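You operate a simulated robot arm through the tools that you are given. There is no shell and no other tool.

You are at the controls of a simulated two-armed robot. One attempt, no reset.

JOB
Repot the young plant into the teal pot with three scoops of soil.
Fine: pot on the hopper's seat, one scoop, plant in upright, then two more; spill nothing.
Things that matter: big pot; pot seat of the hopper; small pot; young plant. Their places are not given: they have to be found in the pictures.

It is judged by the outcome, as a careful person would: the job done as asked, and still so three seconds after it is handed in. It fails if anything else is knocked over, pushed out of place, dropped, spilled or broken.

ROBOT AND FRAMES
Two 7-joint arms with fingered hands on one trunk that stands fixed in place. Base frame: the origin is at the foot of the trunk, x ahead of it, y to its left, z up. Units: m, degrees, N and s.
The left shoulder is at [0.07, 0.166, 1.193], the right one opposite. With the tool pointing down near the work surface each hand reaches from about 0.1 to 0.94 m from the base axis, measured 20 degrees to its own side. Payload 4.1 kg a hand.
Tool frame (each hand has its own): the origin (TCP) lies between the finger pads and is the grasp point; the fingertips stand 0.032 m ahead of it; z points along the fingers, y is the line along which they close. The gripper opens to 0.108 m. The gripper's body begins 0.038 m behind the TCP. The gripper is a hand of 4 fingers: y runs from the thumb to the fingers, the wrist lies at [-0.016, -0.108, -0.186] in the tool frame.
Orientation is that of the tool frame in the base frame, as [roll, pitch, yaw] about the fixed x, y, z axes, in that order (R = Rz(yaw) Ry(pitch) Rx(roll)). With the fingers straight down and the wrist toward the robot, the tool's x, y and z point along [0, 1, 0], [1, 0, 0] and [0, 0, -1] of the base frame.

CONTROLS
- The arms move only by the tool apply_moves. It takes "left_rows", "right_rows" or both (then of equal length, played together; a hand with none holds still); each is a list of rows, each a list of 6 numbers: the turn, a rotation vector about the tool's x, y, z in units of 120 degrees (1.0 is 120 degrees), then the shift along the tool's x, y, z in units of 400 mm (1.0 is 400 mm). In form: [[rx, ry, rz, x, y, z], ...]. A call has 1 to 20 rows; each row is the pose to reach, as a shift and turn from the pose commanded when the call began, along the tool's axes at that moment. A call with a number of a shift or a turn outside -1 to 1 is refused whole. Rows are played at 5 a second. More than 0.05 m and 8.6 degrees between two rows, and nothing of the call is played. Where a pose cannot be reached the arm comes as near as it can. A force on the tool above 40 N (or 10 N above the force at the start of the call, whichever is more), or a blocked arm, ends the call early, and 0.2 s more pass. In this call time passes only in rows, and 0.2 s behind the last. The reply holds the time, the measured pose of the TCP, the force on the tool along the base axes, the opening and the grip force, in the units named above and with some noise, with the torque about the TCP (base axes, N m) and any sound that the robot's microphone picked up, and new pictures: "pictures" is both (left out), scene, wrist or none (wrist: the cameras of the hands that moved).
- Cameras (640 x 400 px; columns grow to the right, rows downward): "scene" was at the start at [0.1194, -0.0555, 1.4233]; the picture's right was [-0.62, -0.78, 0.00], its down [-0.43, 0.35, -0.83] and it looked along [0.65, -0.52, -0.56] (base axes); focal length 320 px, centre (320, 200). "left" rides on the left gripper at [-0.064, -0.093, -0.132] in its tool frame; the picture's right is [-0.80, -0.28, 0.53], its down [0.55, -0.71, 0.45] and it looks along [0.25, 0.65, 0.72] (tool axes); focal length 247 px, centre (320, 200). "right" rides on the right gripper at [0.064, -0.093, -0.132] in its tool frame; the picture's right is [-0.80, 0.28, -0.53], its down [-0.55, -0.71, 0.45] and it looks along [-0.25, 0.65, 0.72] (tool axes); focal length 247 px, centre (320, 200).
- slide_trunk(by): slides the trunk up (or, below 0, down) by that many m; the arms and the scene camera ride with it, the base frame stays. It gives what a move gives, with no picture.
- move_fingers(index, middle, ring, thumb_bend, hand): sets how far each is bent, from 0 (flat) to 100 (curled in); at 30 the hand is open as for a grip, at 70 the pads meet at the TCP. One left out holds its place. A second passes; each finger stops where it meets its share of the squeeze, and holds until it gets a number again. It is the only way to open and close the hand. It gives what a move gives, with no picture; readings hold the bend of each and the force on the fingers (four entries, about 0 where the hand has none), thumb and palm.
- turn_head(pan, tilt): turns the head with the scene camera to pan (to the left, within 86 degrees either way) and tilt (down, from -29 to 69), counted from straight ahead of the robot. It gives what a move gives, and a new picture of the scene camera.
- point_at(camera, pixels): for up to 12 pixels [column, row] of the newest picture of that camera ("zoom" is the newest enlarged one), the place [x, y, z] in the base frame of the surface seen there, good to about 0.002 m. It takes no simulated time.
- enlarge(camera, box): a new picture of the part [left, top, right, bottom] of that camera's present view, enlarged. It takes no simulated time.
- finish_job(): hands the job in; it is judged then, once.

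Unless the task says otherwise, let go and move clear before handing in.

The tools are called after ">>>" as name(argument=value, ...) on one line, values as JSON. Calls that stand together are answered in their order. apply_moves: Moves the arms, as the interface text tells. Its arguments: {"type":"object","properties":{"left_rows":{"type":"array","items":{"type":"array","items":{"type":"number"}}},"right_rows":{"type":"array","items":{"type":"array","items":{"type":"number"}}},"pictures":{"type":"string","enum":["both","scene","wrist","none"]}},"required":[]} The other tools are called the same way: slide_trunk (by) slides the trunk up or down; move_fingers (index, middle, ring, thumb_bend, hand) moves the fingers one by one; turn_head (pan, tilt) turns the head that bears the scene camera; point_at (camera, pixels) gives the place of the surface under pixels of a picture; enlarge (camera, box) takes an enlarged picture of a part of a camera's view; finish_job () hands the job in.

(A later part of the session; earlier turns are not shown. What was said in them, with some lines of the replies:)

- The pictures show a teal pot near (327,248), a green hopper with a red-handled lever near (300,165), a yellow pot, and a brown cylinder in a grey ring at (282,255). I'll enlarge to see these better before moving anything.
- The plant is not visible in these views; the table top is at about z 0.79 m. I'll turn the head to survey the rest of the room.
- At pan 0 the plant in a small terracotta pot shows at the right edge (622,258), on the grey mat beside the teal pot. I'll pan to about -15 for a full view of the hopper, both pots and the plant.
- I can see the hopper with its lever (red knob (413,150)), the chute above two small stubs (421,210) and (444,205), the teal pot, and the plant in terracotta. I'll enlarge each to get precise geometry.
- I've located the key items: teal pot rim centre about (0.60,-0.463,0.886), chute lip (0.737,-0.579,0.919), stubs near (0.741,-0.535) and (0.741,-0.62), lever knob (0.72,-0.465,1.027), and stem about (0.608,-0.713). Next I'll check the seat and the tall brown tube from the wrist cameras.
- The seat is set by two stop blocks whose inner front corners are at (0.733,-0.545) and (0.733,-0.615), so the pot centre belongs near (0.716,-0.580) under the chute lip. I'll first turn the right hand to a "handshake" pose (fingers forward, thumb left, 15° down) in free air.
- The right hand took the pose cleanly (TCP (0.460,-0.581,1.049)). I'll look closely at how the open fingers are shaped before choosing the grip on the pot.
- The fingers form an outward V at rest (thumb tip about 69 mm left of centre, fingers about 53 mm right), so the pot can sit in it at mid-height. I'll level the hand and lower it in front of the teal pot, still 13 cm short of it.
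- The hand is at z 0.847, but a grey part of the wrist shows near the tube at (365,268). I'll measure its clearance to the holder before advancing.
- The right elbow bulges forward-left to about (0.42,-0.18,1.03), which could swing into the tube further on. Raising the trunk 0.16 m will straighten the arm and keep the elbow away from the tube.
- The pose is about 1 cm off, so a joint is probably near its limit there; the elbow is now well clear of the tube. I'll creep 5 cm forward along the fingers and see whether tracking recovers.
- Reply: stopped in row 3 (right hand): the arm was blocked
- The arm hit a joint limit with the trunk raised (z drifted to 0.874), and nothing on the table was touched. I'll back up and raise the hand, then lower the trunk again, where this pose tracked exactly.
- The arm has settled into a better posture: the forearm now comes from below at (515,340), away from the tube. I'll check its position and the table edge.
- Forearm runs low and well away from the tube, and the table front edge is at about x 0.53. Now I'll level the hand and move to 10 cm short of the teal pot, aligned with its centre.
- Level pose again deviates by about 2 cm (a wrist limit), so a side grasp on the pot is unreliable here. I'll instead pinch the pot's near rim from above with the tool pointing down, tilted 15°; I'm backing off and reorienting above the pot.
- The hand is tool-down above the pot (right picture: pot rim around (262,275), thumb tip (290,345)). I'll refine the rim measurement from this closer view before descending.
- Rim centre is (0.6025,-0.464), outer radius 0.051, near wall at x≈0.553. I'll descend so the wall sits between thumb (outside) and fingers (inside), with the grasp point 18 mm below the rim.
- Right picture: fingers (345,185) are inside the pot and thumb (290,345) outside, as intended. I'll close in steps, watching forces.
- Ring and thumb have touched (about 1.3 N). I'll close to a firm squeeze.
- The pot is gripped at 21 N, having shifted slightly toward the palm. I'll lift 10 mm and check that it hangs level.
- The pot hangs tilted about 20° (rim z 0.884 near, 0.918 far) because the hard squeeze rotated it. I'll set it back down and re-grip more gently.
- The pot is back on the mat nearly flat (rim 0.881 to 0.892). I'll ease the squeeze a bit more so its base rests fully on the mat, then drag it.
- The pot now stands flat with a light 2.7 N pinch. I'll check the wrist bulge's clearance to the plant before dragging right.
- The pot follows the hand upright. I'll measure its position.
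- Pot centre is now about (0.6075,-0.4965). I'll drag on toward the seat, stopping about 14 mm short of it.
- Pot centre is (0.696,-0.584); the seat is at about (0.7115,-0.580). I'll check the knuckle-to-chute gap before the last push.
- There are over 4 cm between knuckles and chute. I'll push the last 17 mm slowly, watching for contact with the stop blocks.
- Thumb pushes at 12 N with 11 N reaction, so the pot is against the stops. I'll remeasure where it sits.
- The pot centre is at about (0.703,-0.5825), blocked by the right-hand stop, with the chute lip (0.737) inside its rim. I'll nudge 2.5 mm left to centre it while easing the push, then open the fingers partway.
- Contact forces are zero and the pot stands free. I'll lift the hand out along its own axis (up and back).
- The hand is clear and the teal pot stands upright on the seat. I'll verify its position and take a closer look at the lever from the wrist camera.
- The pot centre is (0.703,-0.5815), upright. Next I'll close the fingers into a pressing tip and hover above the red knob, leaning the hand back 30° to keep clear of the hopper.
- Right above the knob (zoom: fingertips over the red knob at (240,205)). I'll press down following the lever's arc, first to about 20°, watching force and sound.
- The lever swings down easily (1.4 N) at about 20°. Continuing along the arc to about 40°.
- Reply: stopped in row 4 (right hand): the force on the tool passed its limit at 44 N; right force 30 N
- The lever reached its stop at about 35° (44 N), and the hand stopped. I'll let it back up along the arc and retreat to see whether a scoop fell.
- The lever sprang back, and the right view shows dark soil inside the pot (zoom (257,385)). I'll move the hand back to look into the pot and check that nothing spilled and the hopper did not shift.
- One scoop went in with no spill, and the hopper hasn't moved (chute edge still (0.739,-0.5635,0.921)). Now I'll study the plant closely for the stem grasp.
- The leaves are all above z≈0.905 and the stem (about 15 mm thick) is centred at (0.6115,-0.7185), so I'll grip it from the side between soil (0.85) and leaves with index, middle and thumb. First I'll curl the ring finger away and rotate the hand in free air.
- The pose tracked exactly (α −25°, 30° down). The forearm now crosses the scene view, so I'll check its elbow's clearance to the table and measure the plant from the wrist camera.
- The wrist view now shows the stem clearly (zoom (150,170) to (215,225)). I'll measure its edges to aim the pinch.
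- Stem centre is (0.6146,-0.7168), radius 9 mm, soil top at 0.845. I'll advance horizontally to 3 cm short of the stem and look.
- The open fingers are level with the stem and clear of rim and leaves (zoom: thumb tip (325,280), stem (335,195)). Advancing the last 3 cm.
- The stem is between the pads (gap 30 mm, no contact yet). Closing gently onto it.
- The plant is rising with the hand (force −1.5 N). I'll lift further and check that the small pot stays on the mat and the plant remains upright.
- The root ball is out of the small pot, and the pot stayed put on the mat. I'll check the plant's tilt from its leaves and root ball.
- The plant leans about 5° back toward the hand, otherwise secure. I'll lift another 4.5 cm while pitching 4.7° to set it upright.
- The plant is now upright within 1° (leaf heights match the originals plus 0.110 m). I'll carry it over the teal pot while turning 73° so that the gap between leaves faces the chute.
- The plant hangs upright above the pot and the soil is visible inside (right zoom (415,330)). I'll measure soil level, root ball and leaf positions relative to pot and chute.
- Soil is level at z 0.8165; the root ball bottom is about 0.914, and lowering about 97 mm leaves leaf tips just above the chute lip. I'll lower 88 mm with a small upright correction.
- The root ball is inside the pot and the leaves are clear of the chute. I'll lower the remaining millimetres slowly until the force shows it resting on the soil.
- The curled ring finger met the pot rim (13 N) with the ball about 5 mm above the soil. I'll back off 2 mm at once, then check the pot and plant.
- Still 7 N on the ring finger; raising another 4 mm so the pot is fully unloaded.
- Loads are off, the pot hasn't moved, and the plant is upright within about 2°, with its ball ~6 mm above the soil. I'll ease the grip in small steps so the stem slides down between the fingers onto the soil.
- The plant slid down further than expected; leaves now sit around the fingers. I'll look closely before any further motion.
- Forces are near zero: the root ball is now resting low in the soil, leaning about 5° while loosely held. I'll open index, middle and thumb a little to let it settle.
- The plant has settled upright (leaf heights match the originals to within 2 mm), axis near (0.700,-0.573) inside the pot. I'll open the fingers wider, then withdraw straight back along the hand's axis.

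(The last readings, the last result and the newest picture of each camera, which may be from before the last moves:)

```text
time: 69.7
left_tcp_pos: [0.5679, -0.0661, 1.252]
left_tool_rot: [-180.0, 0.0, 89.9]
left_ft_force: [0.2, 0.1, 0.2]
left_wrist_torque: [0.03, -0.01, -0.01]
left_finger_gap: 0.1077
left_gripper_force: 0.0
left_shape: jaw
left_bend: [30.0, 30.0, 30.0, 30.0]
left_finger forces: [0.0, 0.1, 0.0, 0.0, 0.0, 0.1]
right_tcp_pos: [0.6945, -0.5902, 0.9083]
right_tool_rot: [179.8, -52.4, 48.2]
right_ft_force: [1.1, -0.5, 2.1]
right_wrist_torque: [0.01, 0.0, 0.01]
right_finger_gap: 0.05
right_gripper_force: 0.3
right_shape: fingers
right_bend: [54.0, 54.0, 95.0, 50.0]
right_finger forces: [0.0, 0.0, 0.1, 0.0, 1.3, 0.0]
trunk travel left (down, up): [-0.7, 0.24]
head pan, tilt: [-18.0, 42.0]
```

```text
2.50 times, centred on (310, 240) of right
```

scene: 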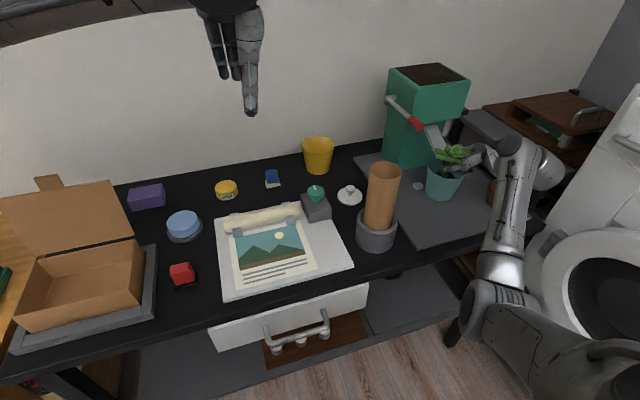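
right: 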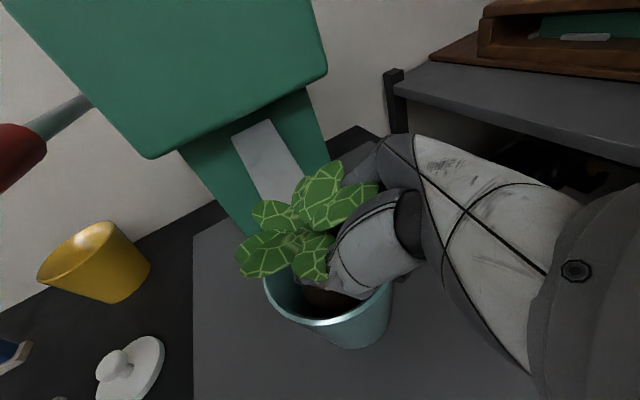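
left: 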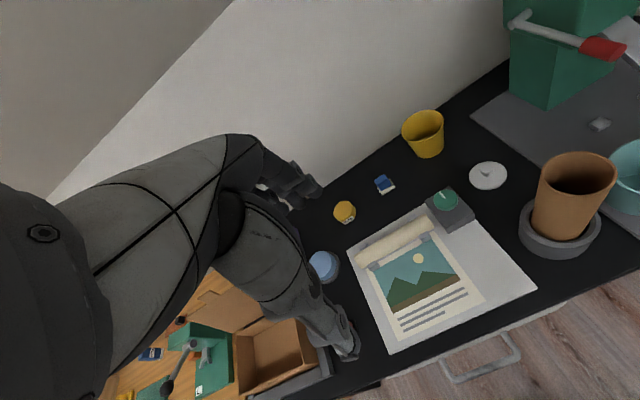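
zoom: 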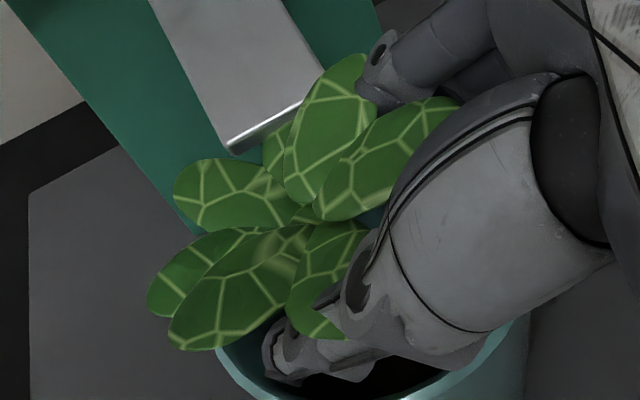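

The plant stays upright; the thumb just touches the pot rim (1.3 N). I'll ease the thumb in slightly and withdraw slowly along −z.

>>> move_fingers(hand="right", thumb_bend=54)

>>> apply_moves(right_rows=[[0, 0, 0, 0.002, 0, -0.025], [0, 0, 0, 0.004, 0, -0.05], [0, 0, 0, 0.006, 0, -0.075]])

>>> enlarge(camera="scene", box=[430, 125, 490, 190])

```text
time: 70.7
left_tcp_pos: [0.5672, -0.0671, 1.2522]
left_tool_rot: [-180.0, -0.1, 90.0]
left_ft_force: [-0.3, 0.2, 0.9]
left_wrist_torque: [0.0, -0.01, -0.02]
left_finger_gap: 0.1074
left_gripper_force: 0.1
left_shape: jaw
left_bend: [30.0, 30.0, 30.0, 30.0]
left_finger forces: [0.0, 0.1, 0.0, 0.0, 0.0, 0.0]
right_tcp_pos: [0.6939, -0.5902, 0.9093]
right_tool_rot: [179.7, -52.4, 48.4]
right_ft_force: [0.3, 0.3, 0.2]
right_wrist_torque: [0.02, -0.01, 0.01]
right_finger_gap: 0.045
right_gripper_force: 0.0
right_shape: fingers
right_bend: [54.0, 54.0, 95.0, 54.0]
right_finger forces: [0.1, 0.1, 0.0, 0.0, 0.0, 0.1]
trunk travel left (down, up): [-0.7, 0.24]
head pan, tilt: [-18.0, 42.0]
```

```text
time: 71.5
left_tcp_pos: [0.5687, -0.0666, 1.2519]
left_tool_rot: [-180.0, 0.0, 90.0]
left_ft_force: [-0.9, 0.0, 0.1]
left_wrist_torque: [-0.03, 0.0, 0.02]
left_finger_gap: 0.1074
left_gripper_force: 0.1
left_shape: jaw
left_bend: [30.0, 30.0, 30.0, 30.0]
left_finger forces: [0.0, 0.1, 0.0, 0.0, 0.1, 0.1]
right_tcp_pos: [0.677, -0.6067, 0.9278]
right_tool_rot: [179.8, -52.4, 48.2]
right_ft_force: [0.2, -0.1, -0.1]
right_wrist_torque: [0.02, 0.0, 0.0]
right_finger_gap: 0.0449
right_gripper_force: 0.1
right_shape: fingers
right_bend: [54.0, 54.0, 95.0, 54.0]
right_finger forces: [0.1, 0.0, 0.0, 0.1, 0.1, 0.0]
trunk travel left (down, up): [-0.7, 0.24]
head pan, tilt: [-18.0, 42.0]
```

scene: 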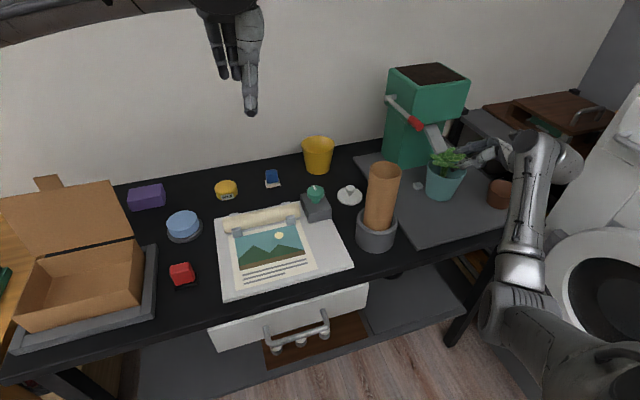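
right: 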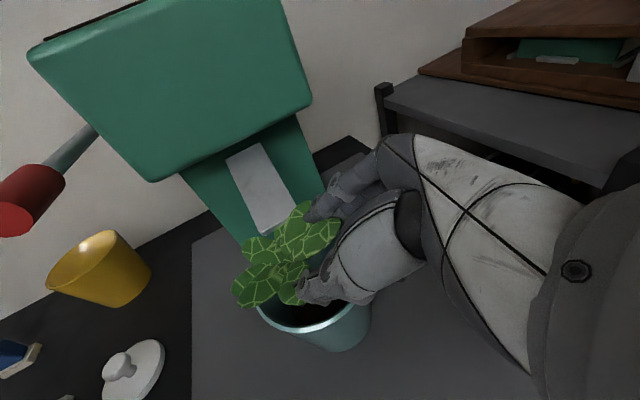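

```text
6.15 times, centred on (460, 158) of scene
```

zoom: 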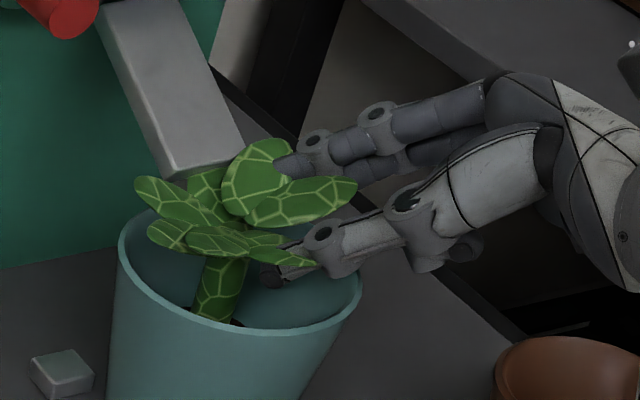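

Withdrawing without contact and the plant isn't moving. Continuing back along the hand's axis until fully clear.

>>> apply_moves(right_rows=[[0, 0, 0, 0, 0, -0.04], [0, 0, 0, 0, 0, -0.09], [0, 0, 0, 0, 0, -0.15], [0, 0, 0, 0, 0, -0.22], [0, 0, 0, 0.05, 0, -0.28], [0, 0, 0, 0.12, 0, -0.32]])

>>> enlarge(camera="scene", box=[410, 110, 510, 220])

>>> enlarge(camera="right", box=[200, 150, 400, 370])

```text
time: 72.9
left_tcp_pos: [0.5677, -0.0655, 1.2503]
left_tool_rot: [180.0, 0.0, 90.0]
left_ft_force: [-0.5, -0.7, 0.2]
left_wrist_torque: [0.01, 0.0, 0.0]
left_finger_gap: 0.1076
left_gripper_force: 0.0
left_shape: jaw
left_bend: [30.0, 30.0, 30.0, 30.0]
left_finger forces: [0.1, 0.0, 0.0, 0.0, 0.0, 0.0]
right_tcp_pos: [0.6292, -0.6589, 1.0445]
right_tool_rot: [179.9, -52.3, 48.2]
right_ft_force: [-0.3, -0.8, -0.3]
right_wrist_torque: [0.03, 0.02, 0.0]
right_finger_gap: 0.045
right_gripper_force: 0.1
right_shape: fingers
right_bend: [54.0, 54.0, 95.0, 54.0]
right_finger forces: [0.0, 0.0, 0.0, 0.0, 0.0, 0.0]
trunk travel left (down, up): [-0.7, 0.24]
head pan, tilt: [-18.0, 42.0]
```

scene: 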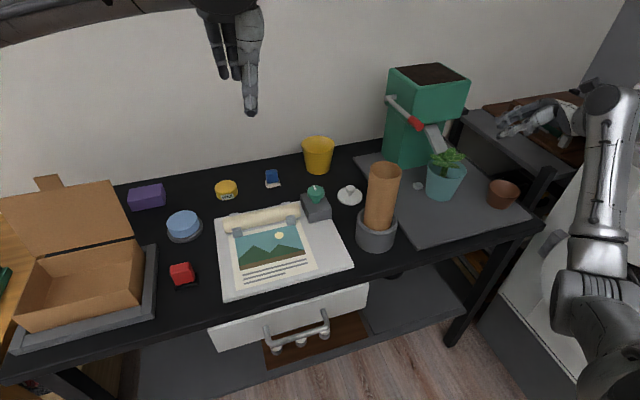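
right: 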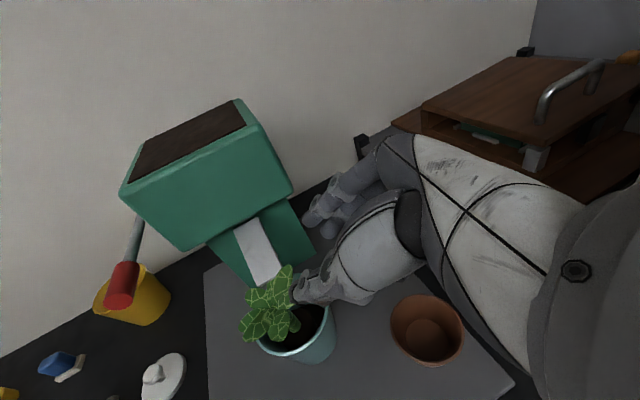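

```text
3.64 times, centred on (460, 165) of scene
```

zoom: 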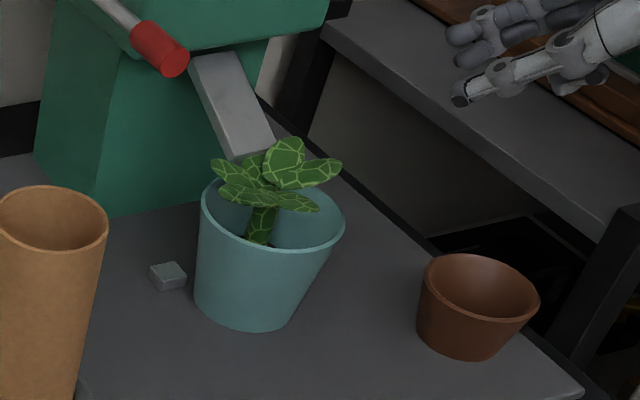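

```text
1.82 times, centred on (300, 260) of right
```

zoom: 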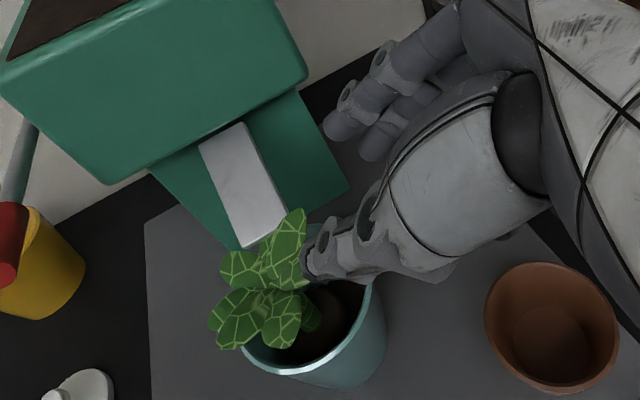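

The plant stands in the pot and the hand is clear. I'll verify plant tilt, pot position and how leaves sit relative to the chute lip.

>>> point_at(camera="zoom", pixels=[[225, 345], [212, 318], [225, 262], [300, 212], [290, 345], [265, 255], [320, 310], [300, 330], [262, 240], [320, 345], [305, 240], [250, 350]])

>>> enlarge(camera="scene", box=[420, 130, 480, 200])

```text
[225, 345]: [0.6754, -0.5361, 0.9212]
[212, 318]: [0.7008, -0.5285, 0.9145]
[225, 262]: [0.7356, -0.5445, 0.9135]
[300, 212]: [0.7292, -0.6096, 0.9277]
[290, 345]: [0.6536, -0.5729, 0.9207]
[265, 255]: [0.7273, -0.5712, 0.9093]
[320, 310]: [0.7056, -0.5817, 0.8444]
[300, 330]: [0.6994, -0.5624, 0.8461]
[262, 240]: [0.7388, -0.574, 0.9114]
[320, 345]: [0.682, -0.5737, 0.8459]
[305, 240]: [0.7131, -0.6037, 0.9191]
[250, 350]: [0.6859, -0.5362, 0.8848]
```

```text
5.71 times, centred on (450, 165) of scene
```

zoom: 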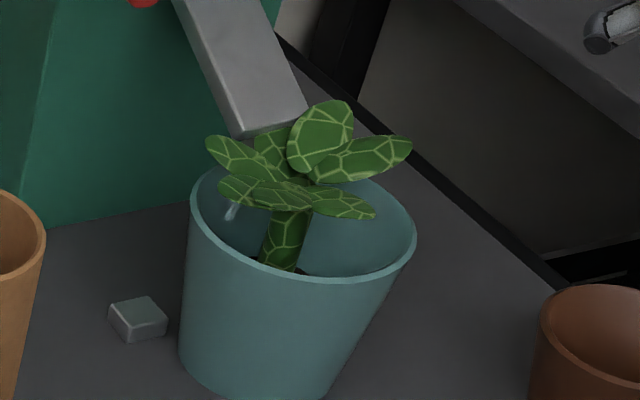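

>>> point_at(camera="zoom", pixels=[[192, 205], [205, 178], [415, 230], [400, 200], [390, 265], [330, 278], [260, 265], [215, 238], [200, 370], [270, 399], [405, 150], [370, 215]])

```text
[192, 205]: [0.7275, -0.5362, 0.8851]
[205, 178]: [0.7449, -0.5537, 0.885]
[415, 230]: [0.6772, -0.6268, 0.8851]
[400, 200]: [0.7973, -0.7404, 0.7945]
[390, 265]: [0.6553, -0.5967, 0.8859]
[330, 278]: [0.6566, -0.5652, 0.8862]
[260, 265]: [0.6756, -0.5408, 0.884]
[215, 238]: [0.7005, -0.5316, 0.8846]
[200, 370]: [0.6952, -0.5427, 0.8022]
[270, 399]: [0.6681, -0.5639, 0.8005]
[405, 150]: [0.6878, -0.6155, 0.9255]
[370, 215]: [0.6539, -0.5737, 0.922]
```

The pot is unmoved at (0.703,-0.5815) and the plant is upright with its root ball top at 0.845. Now I'll close the fingers and return to the lever-press pose for the second scoop.

>>> move_fingers(hand="right", index=71, middle=71, ring=71, thumb_bend=70)

>>> apply_moves(right_rows=[[-0.0072, -0.0353, -0.0465, 0.0598, -0.0631, -0.0043], [-0.0145, -0.0705, -0.093, 0.1195, -0.1262, -0.0085], [-0.0217, -0.1058, -0.1394, 0.1793, -0.1893, -0.0128], [-0.029, -0.1411, -0.1859, 0.2329, -0.2213, 0.0226], [-0.0362, -0.1763, -0.2324, 0.2864, -0.2533, 0.0579], [-0.0435, -0.2116, -0.2789, 0.34, -0.2853, 0.0933], [-0.0507, -0.2469, -0.3253, 0.3548, -0.2615, 0.175], [-0.058, -0.2821, -0.3718, 0.3695, -0.2377, 0.2568], [-0.0652, -0.3174, -0.4183, 0.3843, -0.2138, 0.3385]])

>>> enlarge(camera="scene", box=[360, 60, 520, 200])

```text
time: 73.9
left_tcp_pos: [0.5677, -0.0655, 1.2499]
left_tool_rot: [180.0, 0.0, 90.0]
left_ft_force: [0.7, 0.1, -0.6]
left_wrist_torque: [-0.01, 0.01, -0.03]
left_finger_gap: 0.1076
left_gripper_force: 0.2
left_shape: jaw
left_bend: [30.0, 30.0, 30.0, 30.0]
left_finger forces: [0.0, 0.1, 0.0, 0.0, 0.1, 0.0]
right_tcp_pos: [0.6291, -0.6594, 1.0453]
right_tool_rot: [179.8, -52.4, 48.2]
right_ft_force: [0.1, 0.1, 0.1]
right_wrist_torque: [0.0, -0.01, 0.03]
right_finger_gap: 0.001
right_gripper_force: 0.0
right_shape: fingers
right_bend: [71.0, 71.0, 71.0, 70.0]
right_finger forces: [0.1, 0.0, 0.0, 0.0, 0.0, 0.1]
trunk travel left (down, up): [-0.7, 0.24]
head pan, tilt: [-18.0, 42.0]
```

```text
time: 75.9
left_tcp_pos: [0.5696, -0.0656, 1.2514]
left_tool_rot: [-179.9, 0.1, 90.0]
left_ft_force: [-0.3, 0.4, 0.7]
left_wrist_torque: [-0.01, 0.02, 0.01]
left_finger_gap: 0.1075
left_gripper_force: 0.2
left_shape: jaw
left_bend: [30.0, 30.0, 30.0, 30.0]
left_finger forces: [0.0, 0.0, 0.1, 0.0, 0.0, 0.0]
right_tcp_pos: [0.701, -0.452, 1.0825]
right_tool_rot: [150.0, 0.3, 89.9]
right_ft_force: [0.6, 0.1, 0.6]
right_wrist_torque: [-0.01, -0.03, 0.02]
right_finger_gap: 0.001
right_gripper_force: 0.0
right_shape: fingers
right_bend: [71.0, 71.0, 71.0, 70.0]
right_finger forces: [0.1, 0.0, 0.0, 0.0, 0.0, 0.0]
trunk travel left (down, up): [-0.7, 0.24]
head pan, tilt: [-18.0, 42.0]
```

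scene: 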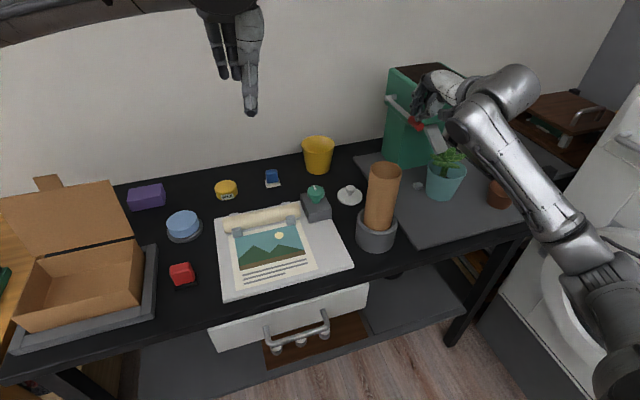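
right: 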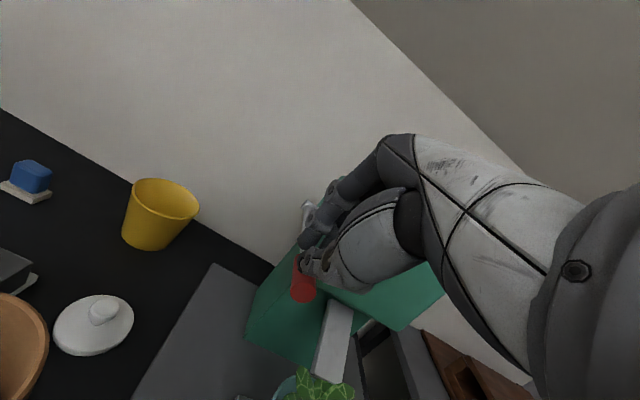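

```text
2.86 times, centred on (440, 130) of scene
```

zoom: 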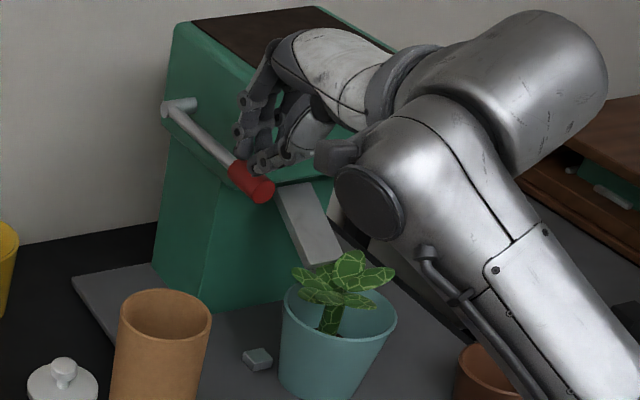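

Same press pose as before. Pressing the lever through its travel for scoop two, to just about its stop at ~31°.

>>> apply_moves(right_rows=[[0, 0, 0, 0, 0, 0.032], [0, 0, 0, 0, -0.001, 0.0628], [0, 0, 0, 0, -0.017, 0.092], [0, 0, 0, 0, -0.0328, 0.12], [0, 0, 0, 0, -0.044, 0.151], [0, 0, 0, 0, -0.0543, 0.1818], [0, 0, 0, 0, -0.0605, 0.2142], [0, 0, 0, 0, -0.0635, 0.234], [0, 0, 0, 0, -0.0645, 0.2465], [0, 0, 0, 0, -0.0645, 0.2597]])

>>> enlarge(camera="scene", box=[360, 60, 520, 200])

```text
time: 78.1
left_tcp_pos: [0.5661, -0.0647, 1.2526]
left_tool_rot: [179.8, 0.1, 90.0]
left_ft_force: [-0.5, 0.2, -0.2]
left_wrist_torque: [0.03, 0.0, -0.02]
left_finger_gap: 0.1076
left_gripper_force: 0.0
left_shape: jaw
left_bend: [30.0, 30.0, 30.0, 30.0]
left_finger forces: [0.0, 0.0, 0.0, 0.0, 0.0, 0.0]
right_tcp_pos: [0.7287, -0.451, 0.9832]
right_tool_rot: [149.7, 0.2, 89.9]
right_ft_force: [-2.5, 1.9, 10.8]
right_wrist_torque: [-0.14, -0.11, 0.01]
right_finger_gap: 0.0011
right_gripper_force: 5.1
right_shape: fingers
right_bend: [71.0, 72.0, 71.0, 70.0]
right_finger forces: [0.0, 10.7, 0.1, 0.1, 0.0, 0.0]
trunk travel left (down, up): [-0.7, 0.24]
head pan, tilt: [-18.0, 42.0]
```

scene: 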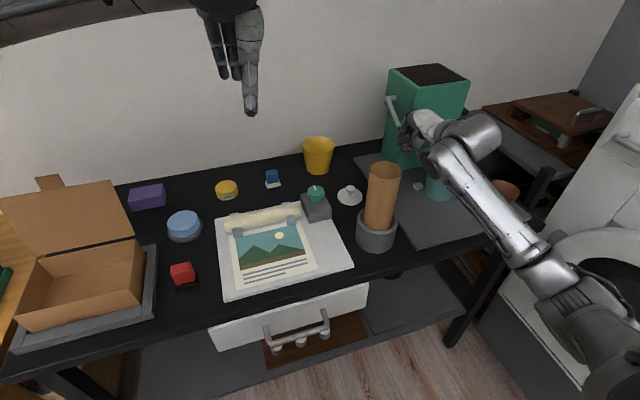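
right: 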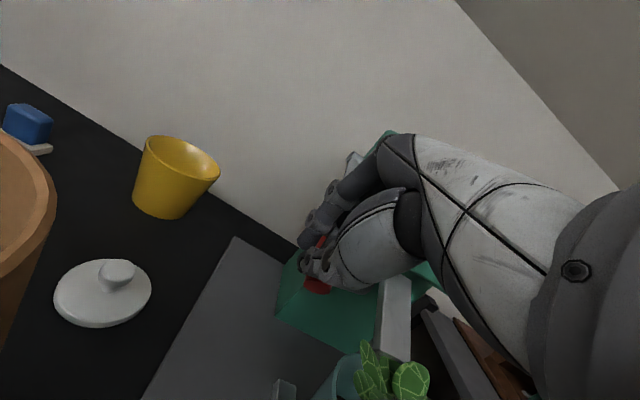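

```text
2.86 times, centred on (440, 130) of scene
```

zoom: 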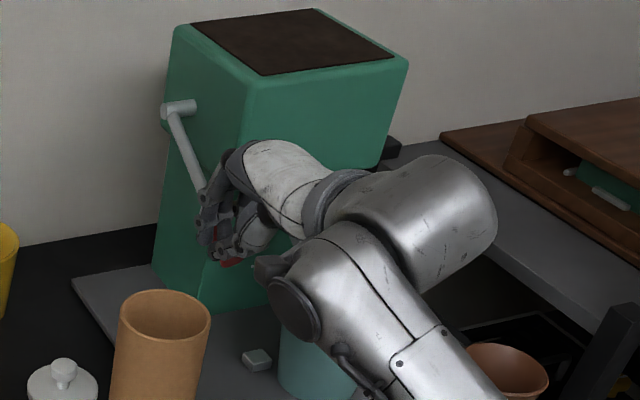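

At the stop with 11 N. I'll press 3 mm more to be sure of the full travel, then follow the lever back up and retreat to inspect.

>>> apply_moves(right_rows=[[0, 0, 0, 0, 0, 0.008], [0, 0, 0, 0, 0.004, -0.03], [0, 0, 0, 0, 0.0102, -0.0779], [0, 0, 0, 0, 0.0317, -0.1397], [0, 0, 0, 0, 0.0635, -0.1969], [0, 0, 0, 0, 0.0645, -0.2597], [0, 0, 0, 0, -0.02, -0.32], [0, 0, 0, -0.05, -0.12, -0.34], [0, 0, 0, -0.11, -0.22, -0.35], [0, 0, 0, -0.15, -0.32, -0.36]])

>>> enlarge(camera="scene", box=[410, 80, 510, 210])

>>> enlarge(camera="right", box=[200, 200, 400, 400])

```text
time: 80.3
left_tcp_pos: [0.5662, -0.067, 1.2515]
left_tool_rot: [180.0, 0.0, 90.0]
left_ft_force: [-0.7, -0.5, -0.3]
left_wrist_torque: [0.01, -0.01, 0.0]
left_finger_gap: 0.1074
left_gripper_force: 0.1
left_shape: jaw
left_bend: [30.0, 30.0, 30.0, 30.0]
left_finger forces: [0.0, 0.1, 0.1, 0.0, 0.0, 0.1]
right_tcp_pos: [0.5471, -0.5117, 1.0444]
right_tool_rot: [149.8, 0.1, 90.0]
right_ft_force: [-0.5, -0.3, 0.4]
right_wrist_torque: [0.02, -0.01, 0.01]
right_finger_gap: 0.001
right_gripper_force: 0.1
right_shape: fingers
right_bend: [71.0, 71.0, 71.0, 70.0]
right_finger forces: [0.1, 0.1, 0.1, 0.1, 0.0, 0.0]
trunk travel left (down, up): [-0.7, 0.24]
head pan, tilt: [-18.0, 42.0]
```

scene: 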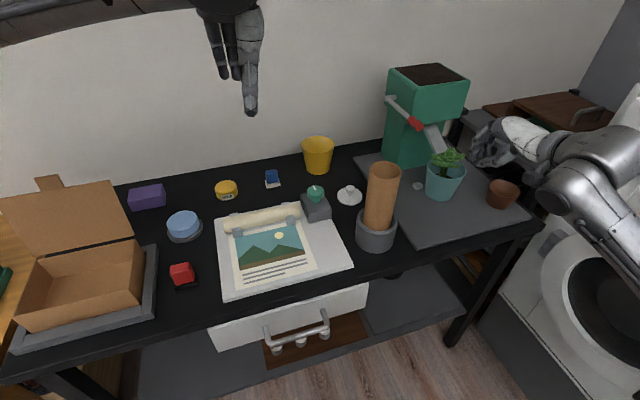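
right: 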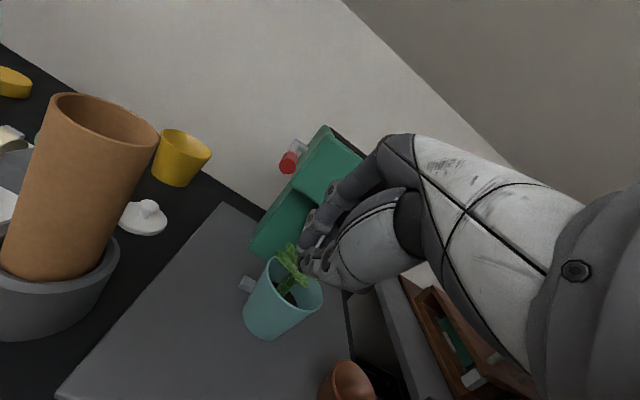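

```text
3.08 times, centred on (460, 145) of scene
```

zoom: 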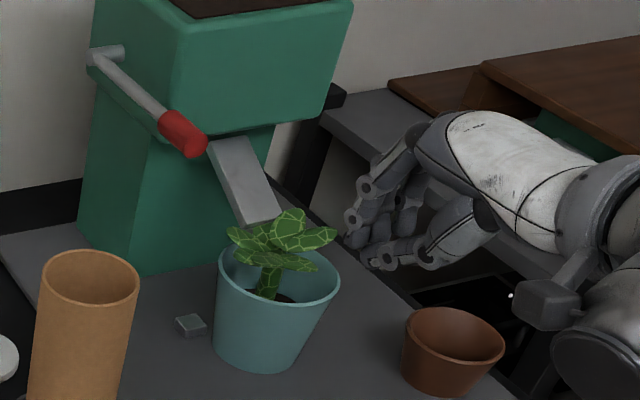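

```text
2.00 times, centred on (300, 300) of right
```

zoom: 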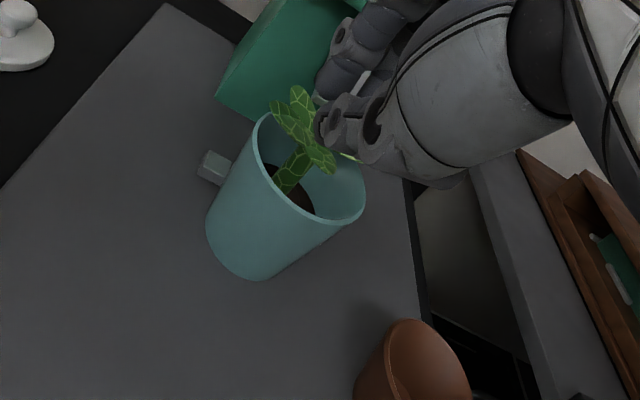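

The lever is back up and nothing spilled. I'll measure the soil level to confirm the second scoop landed.

>>> point_at(camera="zoom", pixels=[[300, 200], [305, 207], [270, 172], [290, 190], [310, 195], [280, 165]])

>>> enlarge(camera="scene", box=[430, 140, 470, 185])

>>> point_at(camera="zoom", pixels=[[350, 280], [345, 290], [300, 285], [310, 295], [370, 292], [290, 270], [400, 285]])

```text
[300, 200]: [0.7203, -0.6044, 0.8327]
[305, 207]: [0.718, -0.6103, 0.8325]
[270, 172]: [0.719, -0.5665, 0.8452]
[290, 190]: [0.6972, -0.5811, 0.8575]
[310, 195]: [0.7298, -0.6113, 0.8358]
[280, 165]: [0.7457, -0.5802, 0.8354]
```

```text
8.89 times, centred on (450, 162) of scene
```

zoom: 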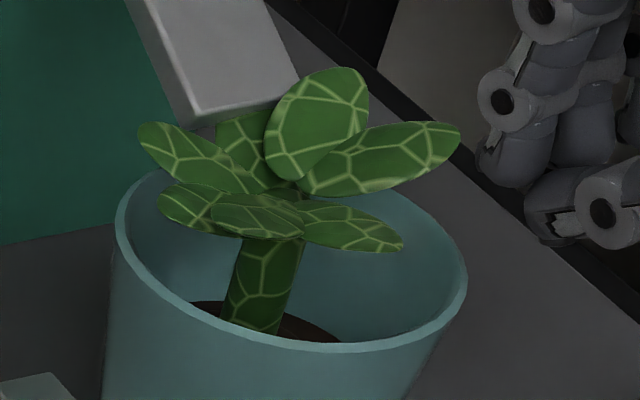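

```text
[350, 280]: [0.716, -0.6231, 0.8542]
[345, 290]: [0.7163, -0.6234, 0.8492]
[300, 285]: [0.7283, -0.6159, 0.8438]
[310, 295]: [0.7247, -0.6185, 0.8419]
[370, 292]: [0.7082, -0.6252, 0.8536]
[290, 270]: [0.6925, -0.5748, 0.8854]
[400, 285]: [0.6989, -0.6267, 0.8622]
```

Soil rose from 0.8165 to 0.8326, so scoop two is in. Returning to the knob for the third and last scoop.

>>> apply_moves(right_rows=[[0, 0, 0, 0.04, 0.1, 0.01], [0, 0, 0, 0.1, 0.2, 0.02], [0, 0, 0, 0.15, 0.3, 0.04], [0, 0, 0, 0.15, 0.3845, 0.1003]])

>>> enlarge(camera="scene", box=[360, 60, 520, 200])

```text
time: 81.3
left_tcp_pos: [0.5704, -0.0657, 1.251]
left_tool_rot: [-179.8, 0.0, 90.0]
left_ft_force: [-0.1, -0.2, 0.0]
left_wrist_torque: [0.01, 0.02, -0.01]
left_finger_gap: 0.1076
left_gripper_force: 0.0
left_shape: jaw
left_bend: [30.0, 30.0, 30.0, 30.0]
left_finger forces: [0.0, 0.0, 0.0, 0.0, 0.0, 0.0]
right_tcp_pos: [0.7015, -0.4512, 1.0826]
right_tool_rot: [150.1, 0.1, 89.9]
right_ft_force: [0.2, 0.1, -0.9]
right_wrist_torque: [0.01, 0.06, -0.02]
right_finger_gap: 0.0009
right_gripper_force: 0.0
right_shape: fingers
right_bend: [71.0, 71.0, 71.0, 70.0]
right_finger forces: [0.0, 0.1, 0.0, 0.0, 0.0, 0.0]
trunk travel left (down, up): [-0.7, 0.24]
head pan, tilt: [-18.0, 42.0]
```

scene: 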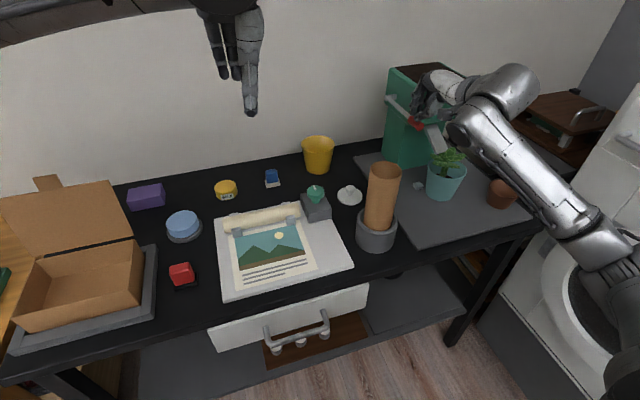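
right: 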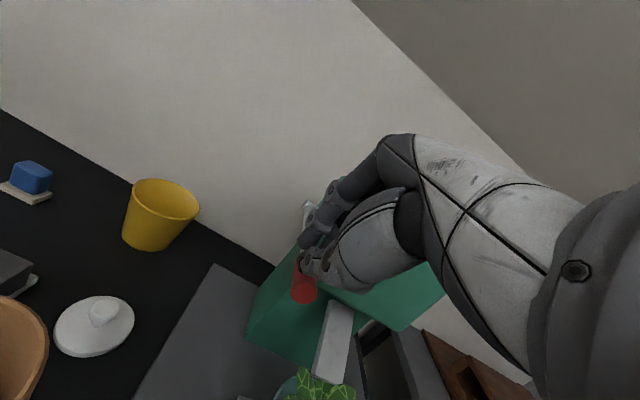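

```text
2.86 times, centred on (440, 130) of scene
```

zoom: 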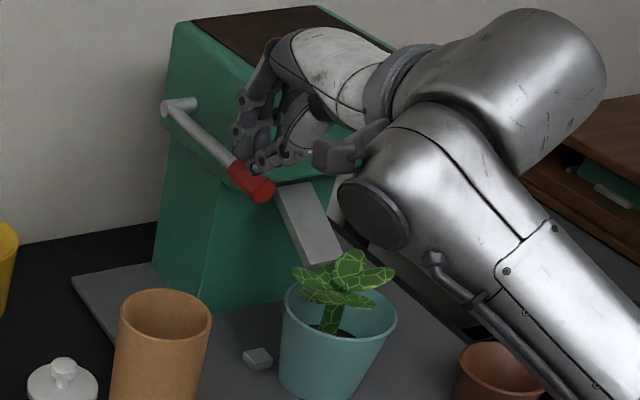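

In the same press pose above the knob. Pressing the lever for the third scoop.

>>> apply_moves(right_rows=[[0, 0, 0, 0, 0, 0.032], [0, 0, 0, 0, -0.001, 0.0628], [0, 0, 0, 0, -0.017, 0.092], [0, 0, 0, 0, -0.0328, 0.12], [0, 0, 0, 0, -0.044, 0.151], [0, 0, 0, 0, -0.0543, 0.1818], [0, 0, 0, 0, -0.0605, 0.2142], [0, 0, 0, 0, -0.0635, 0.234], [0, 0, 0, 0, -0.0645, 0.2465], [0, 0, 0, 0, -0.0645, 0.2597], [0, 0, 0, 0, -0.0645, 0.2677]])

```text
time: 83.7
left_tcp_pos: [0.5646, -0.0647, 1.2523]
left_tool_rot: [179.9, 0.2, 89.9]
left_ft_force: [0.5, 0.1, 0.0]
left_wrist_torque: [-0.03, 0.02, -0.02]
left_finger_gap: 0.1075
left_gripper_force: 0.1
left_shape: jaw
left_bend: [30.0, 30.0, 30.0, 30.0]
left_finger forces: [0.1, 0.0, 0.0, 0.0, 0.0, 0.0]
right_tcp_pos: [0.7316, -0.453, 0.9824]
right_tool_rot: [149.6, 0.3, 89.9]
right_ft_force: [-3.7, 2.5, 17.7]
right_wrist_torque: [-0.22, -0.15, -0.06]
right_finger_gap: 0.0008
right_gripper_force: 8.6
right_shape: fingers
right_bend: [71.0, 73.0, 71.0, 70.0]
right_finger forces: [0.0, 16.9, 0.0, 0.0, 0.1, 0.1]
trunk travel left (down, up): [-0.7, 0.24]
head pan, tilt: [-18.0, 42.0]
```

scene: 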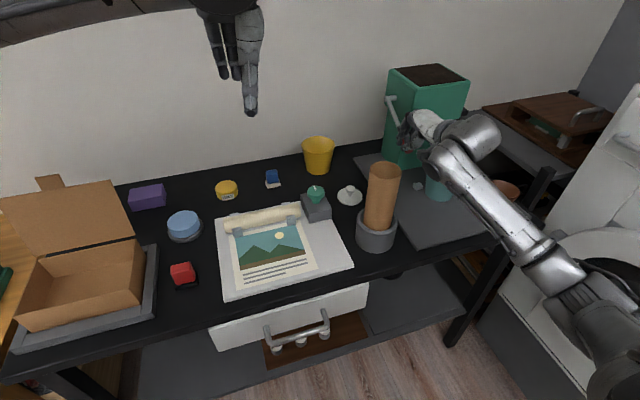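
right: 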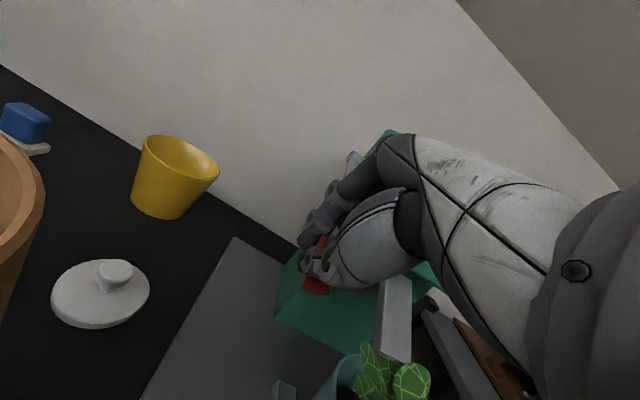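

The lever is firmly at its stop (18 N). Following it back up and retreating well clear to inspect.

>>> apply_moves(right_rows=[[0, 0, 0, 0, 0.004, -0.038], [0, 0, 0, 0, 0.0102, -0.0859], [0, 0, 0, 0, 0.0317, -0.1477], [0, 0, 0, 0, 0.0635, -0.2049], [0, 0, 0, 0, 0.0645, -0.2677], [0, 0, 0, 0, -0.02, -0.328], [0, 0, 0, -0.05, -0.12, -0.348], [0, 0, 0, -0.11, -0.22, -0.358], [0, 0, 0, -0.15, -0.32, -0.368], [0, 0, 0, -0.15, -0.42, -0.38], [0, 0, 0, -0.15, -0.5, -0.4]])

>>> enlarge(camera="scene", box=[400, 80, 520, 220])

>>> enlarge(camera="right", box=[180, 180, 400, 400])

```text
time: 86.1
left_tcp_pos: [0.5669, -0.0656, 1.2514]
left_tool_rot: [179.9, -0.1, 90.0]
left_ft_force: [-0.1, -0.1, 0.2]
left_wrist_torque: [-0.02, -0.04, -0.02]
left_finger_gap: 0.1077
left_gripper_force: 0.2
left_shape: jaw
left_bend: [30.0, 30.0, 30.0, 30.0]
left_finger forces: [0.0, 0.0, 0.1, 0.0, 0.0, 0.0]
right_tcp_pos: [0.4772, -0.5109, 1.0141]
right_tool_rot: [149.9, 0.1, 90.0]
right_ft_force: [-0.6, 0.2, -0.2]
right_wrist_torque: [0.0, 0.01, 0.01]
right_finger_gap: 0.0008
right_gripper_force: 0.0
right_shape: fingers
right_bend: [71.0, 71.0, 71.0, 70.0]
right_finger forces: [0.1, 0.0, 0.1, 0.1, 0.0, 0.0]
trunk travel left (down, up): [-0.7, 0.24]
head pan, tilt: [-18.0, 42.0]
```

scene: 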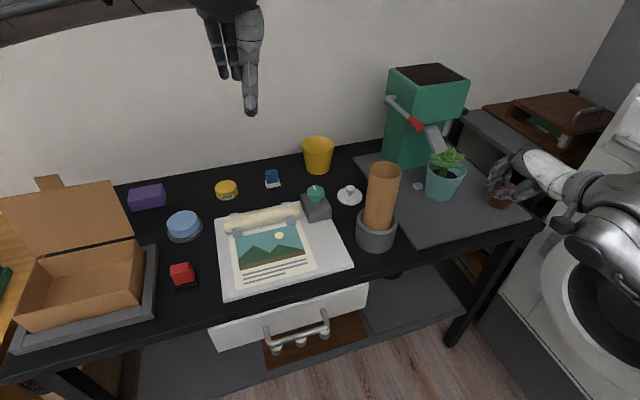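
right: 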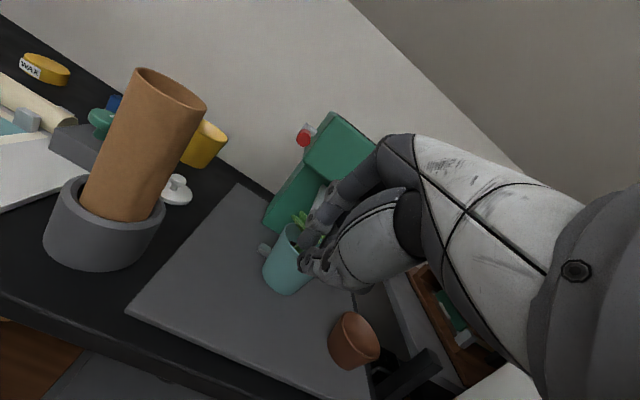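

```text
2.86 times, centred on (460, 150) of scene
```

zoom: 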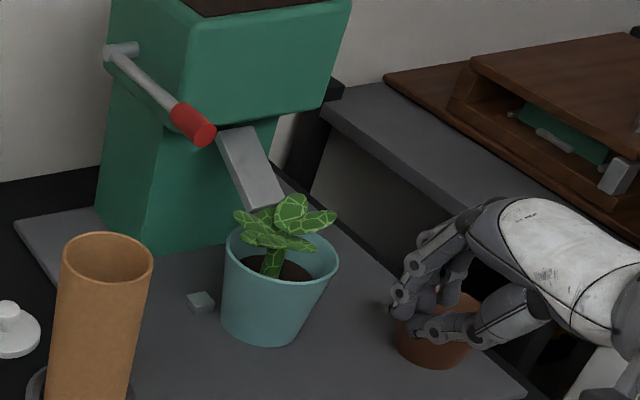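

```text
1.82 times, centred on (290, 290) of right
```

zoom: 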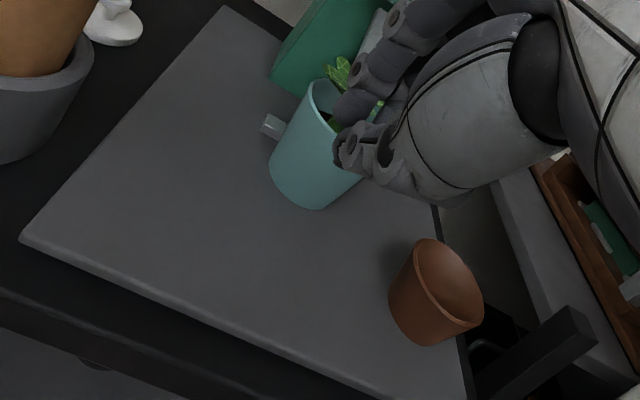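

>>> enlarge(camera="scene", box=[425, 135, 475, 205])

>>> point_at(camera="zoom", pixels=[[370, 215], [330, 220], [390, 222], [220, 210], [300, 215], [200, 110], [235, 155], [400, 160], [440, 110], [330, 70], [160, 180], [420, 230]])

```text
5.71 times, centred on (450, 170) of scene
```

zoom: 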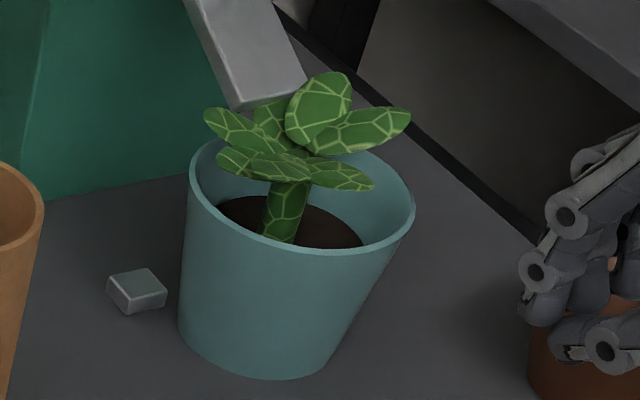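

```text
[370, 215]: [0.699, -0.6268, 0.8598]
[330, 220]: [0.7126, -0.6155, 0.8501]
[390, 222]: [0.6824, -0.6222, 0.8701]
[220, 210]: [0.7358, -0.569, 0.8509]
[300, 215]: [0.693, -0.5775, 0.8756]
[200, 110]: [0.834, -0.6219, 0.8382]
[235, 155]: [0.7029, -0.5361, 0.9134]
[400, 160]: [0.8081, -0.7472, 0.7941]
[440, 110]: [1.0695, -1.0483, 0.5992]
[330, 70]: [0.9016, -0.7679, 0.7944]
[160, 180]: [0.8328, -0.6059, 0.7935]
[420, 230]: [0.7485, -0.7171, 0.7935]
```

Soil is now at 0.8505 (three scoops: 0.8165, 0.8326, 0.8505), the plant is upright and there is no spill. I'll pull the hand further back and up, then do a final check of the small pot and surroundings.

>>> apply_moves(right_rows=[[0, 0, 0, 0, -0.03, -0.08], [0, 0, 0, 0, -0.06, -0.16], [0, 0, 0, 0, -0.1, -0.24], [0, 0, 0, 0, -0.14, -0.3]])

>>> enlarge(camera="scene", box=[330, 60, 560, 270])

>>> enlarge(camera="right", box=[160, 120, 420, 380])

```text
time: 87.1
left_tcp_pos: [0.5684, -0.0646, 1.251]
left_tool_rot: [180.0, 0.1, 90.0]
left_ft_force: [0.7, 0.0, 0.4]
left_wrist_torque: [-0.01, 0.0, 0.01]
left_finger_gap: 0.1075
left_gripper_force: 0.1
left_shape: jaw
left_bend: [30.0, 30.0, 30.0, 30.0]
left_finger forces: [0.0, 0.1, 0.0, 0.1, 0.0, 0.1]
right_tcp_pos: [0.3763, -0.5137, 1.0911]
right_tool_rot: [149.8, 0.1, 90.0]
right_ft_force: [0.0, 0.4, 0.2]
right_wrist_torque: [0.01, 0.01, 0.02]
right_finger_gap: 0.0006
right_gripper_force: 0.0
right_shape: fingers
right_bend: [71.0, 71.0, 71.0, 70.0]
right_finger forces: [0.0, 0.1, 0.0, 0.1, 0.1, 0.1]
right hand out of reach, approached as far as the arm can: row 4
trunk travel left (down, up): [-0.7, 0.24]
head pan, tilt: [-18.0, 42.0]
```

scene: 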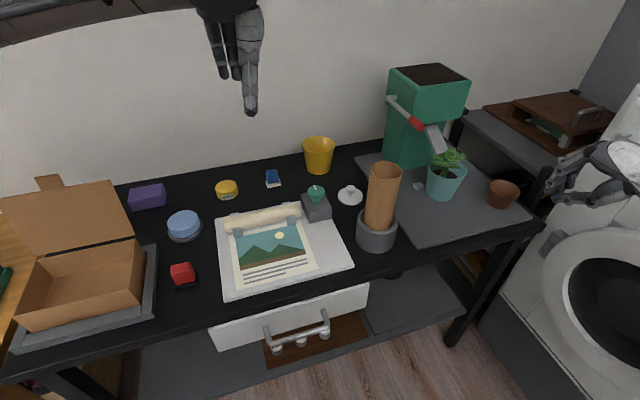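
right: 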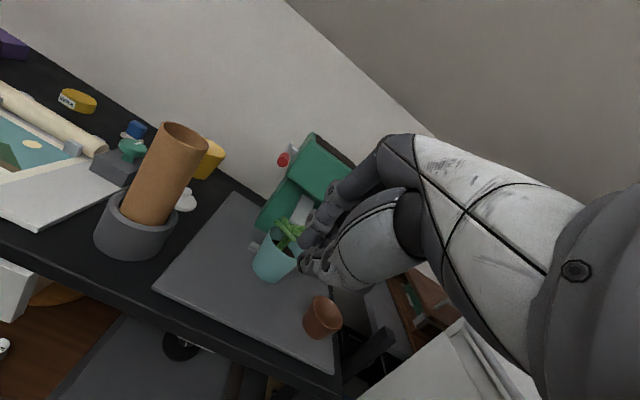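

```text
1.90 times, centred on (445, 165) of scene
```

zoom: 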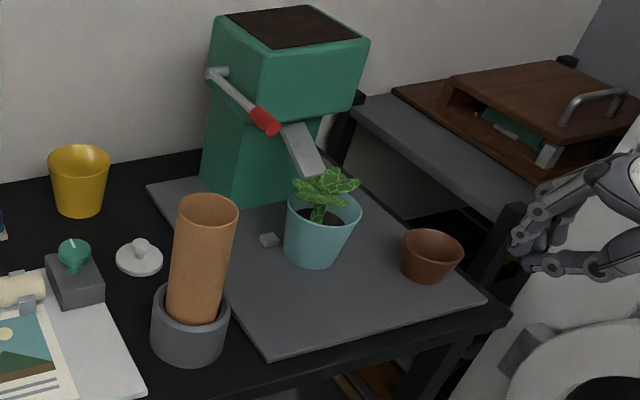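

```text
1.54 times, centred on (290, 250) of right
```

zoom: 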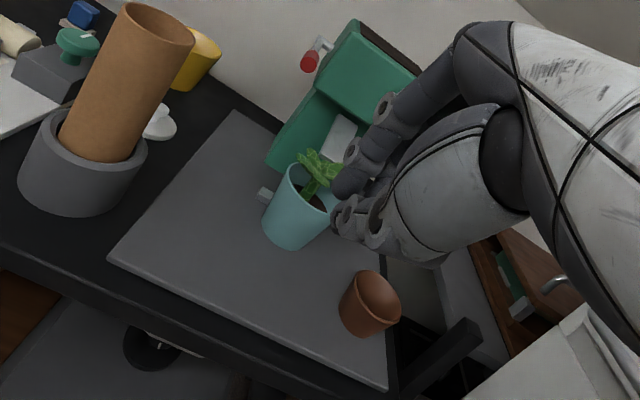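

The final picture shows the teal pot on the seat at (322,228 zoom) with the plant upright in three scoops of soil. The small pot stands where it was, the mat is clean, the lever is up and both hands are clear, so I'm handing in.

>>> finish_job()

```text
The job is handed in.
```

The young plant is repotted in the teal pot on the hopper's seat, with three scoops of soil: one before the plant went in and two after. I've handed the job in; the verdict hasn't come back.

- **Soil:** the level rose with each lever pull, from 0.8165 to 0.8326 to 0.8505 m, which matches three scoops. I saw no soil on the mat or table.
- **Plant:** it stands upright. With the first scoop already in, its leaf heights matched those in the small pot to within about 2 mm. It slid about 2 cm when I let go and settled into the soil, a little off the pot's centre.
- **Pot:** it sits centred under the chute. While seating the plant, one finger pressed on its rim for a moment (about 13 N), but the pot did not move.
- **Everything else:** the empty small pot stands where it was, the lever is back up, and both hands are clear. Nothing was knocked over or pushed out of place that I could see.
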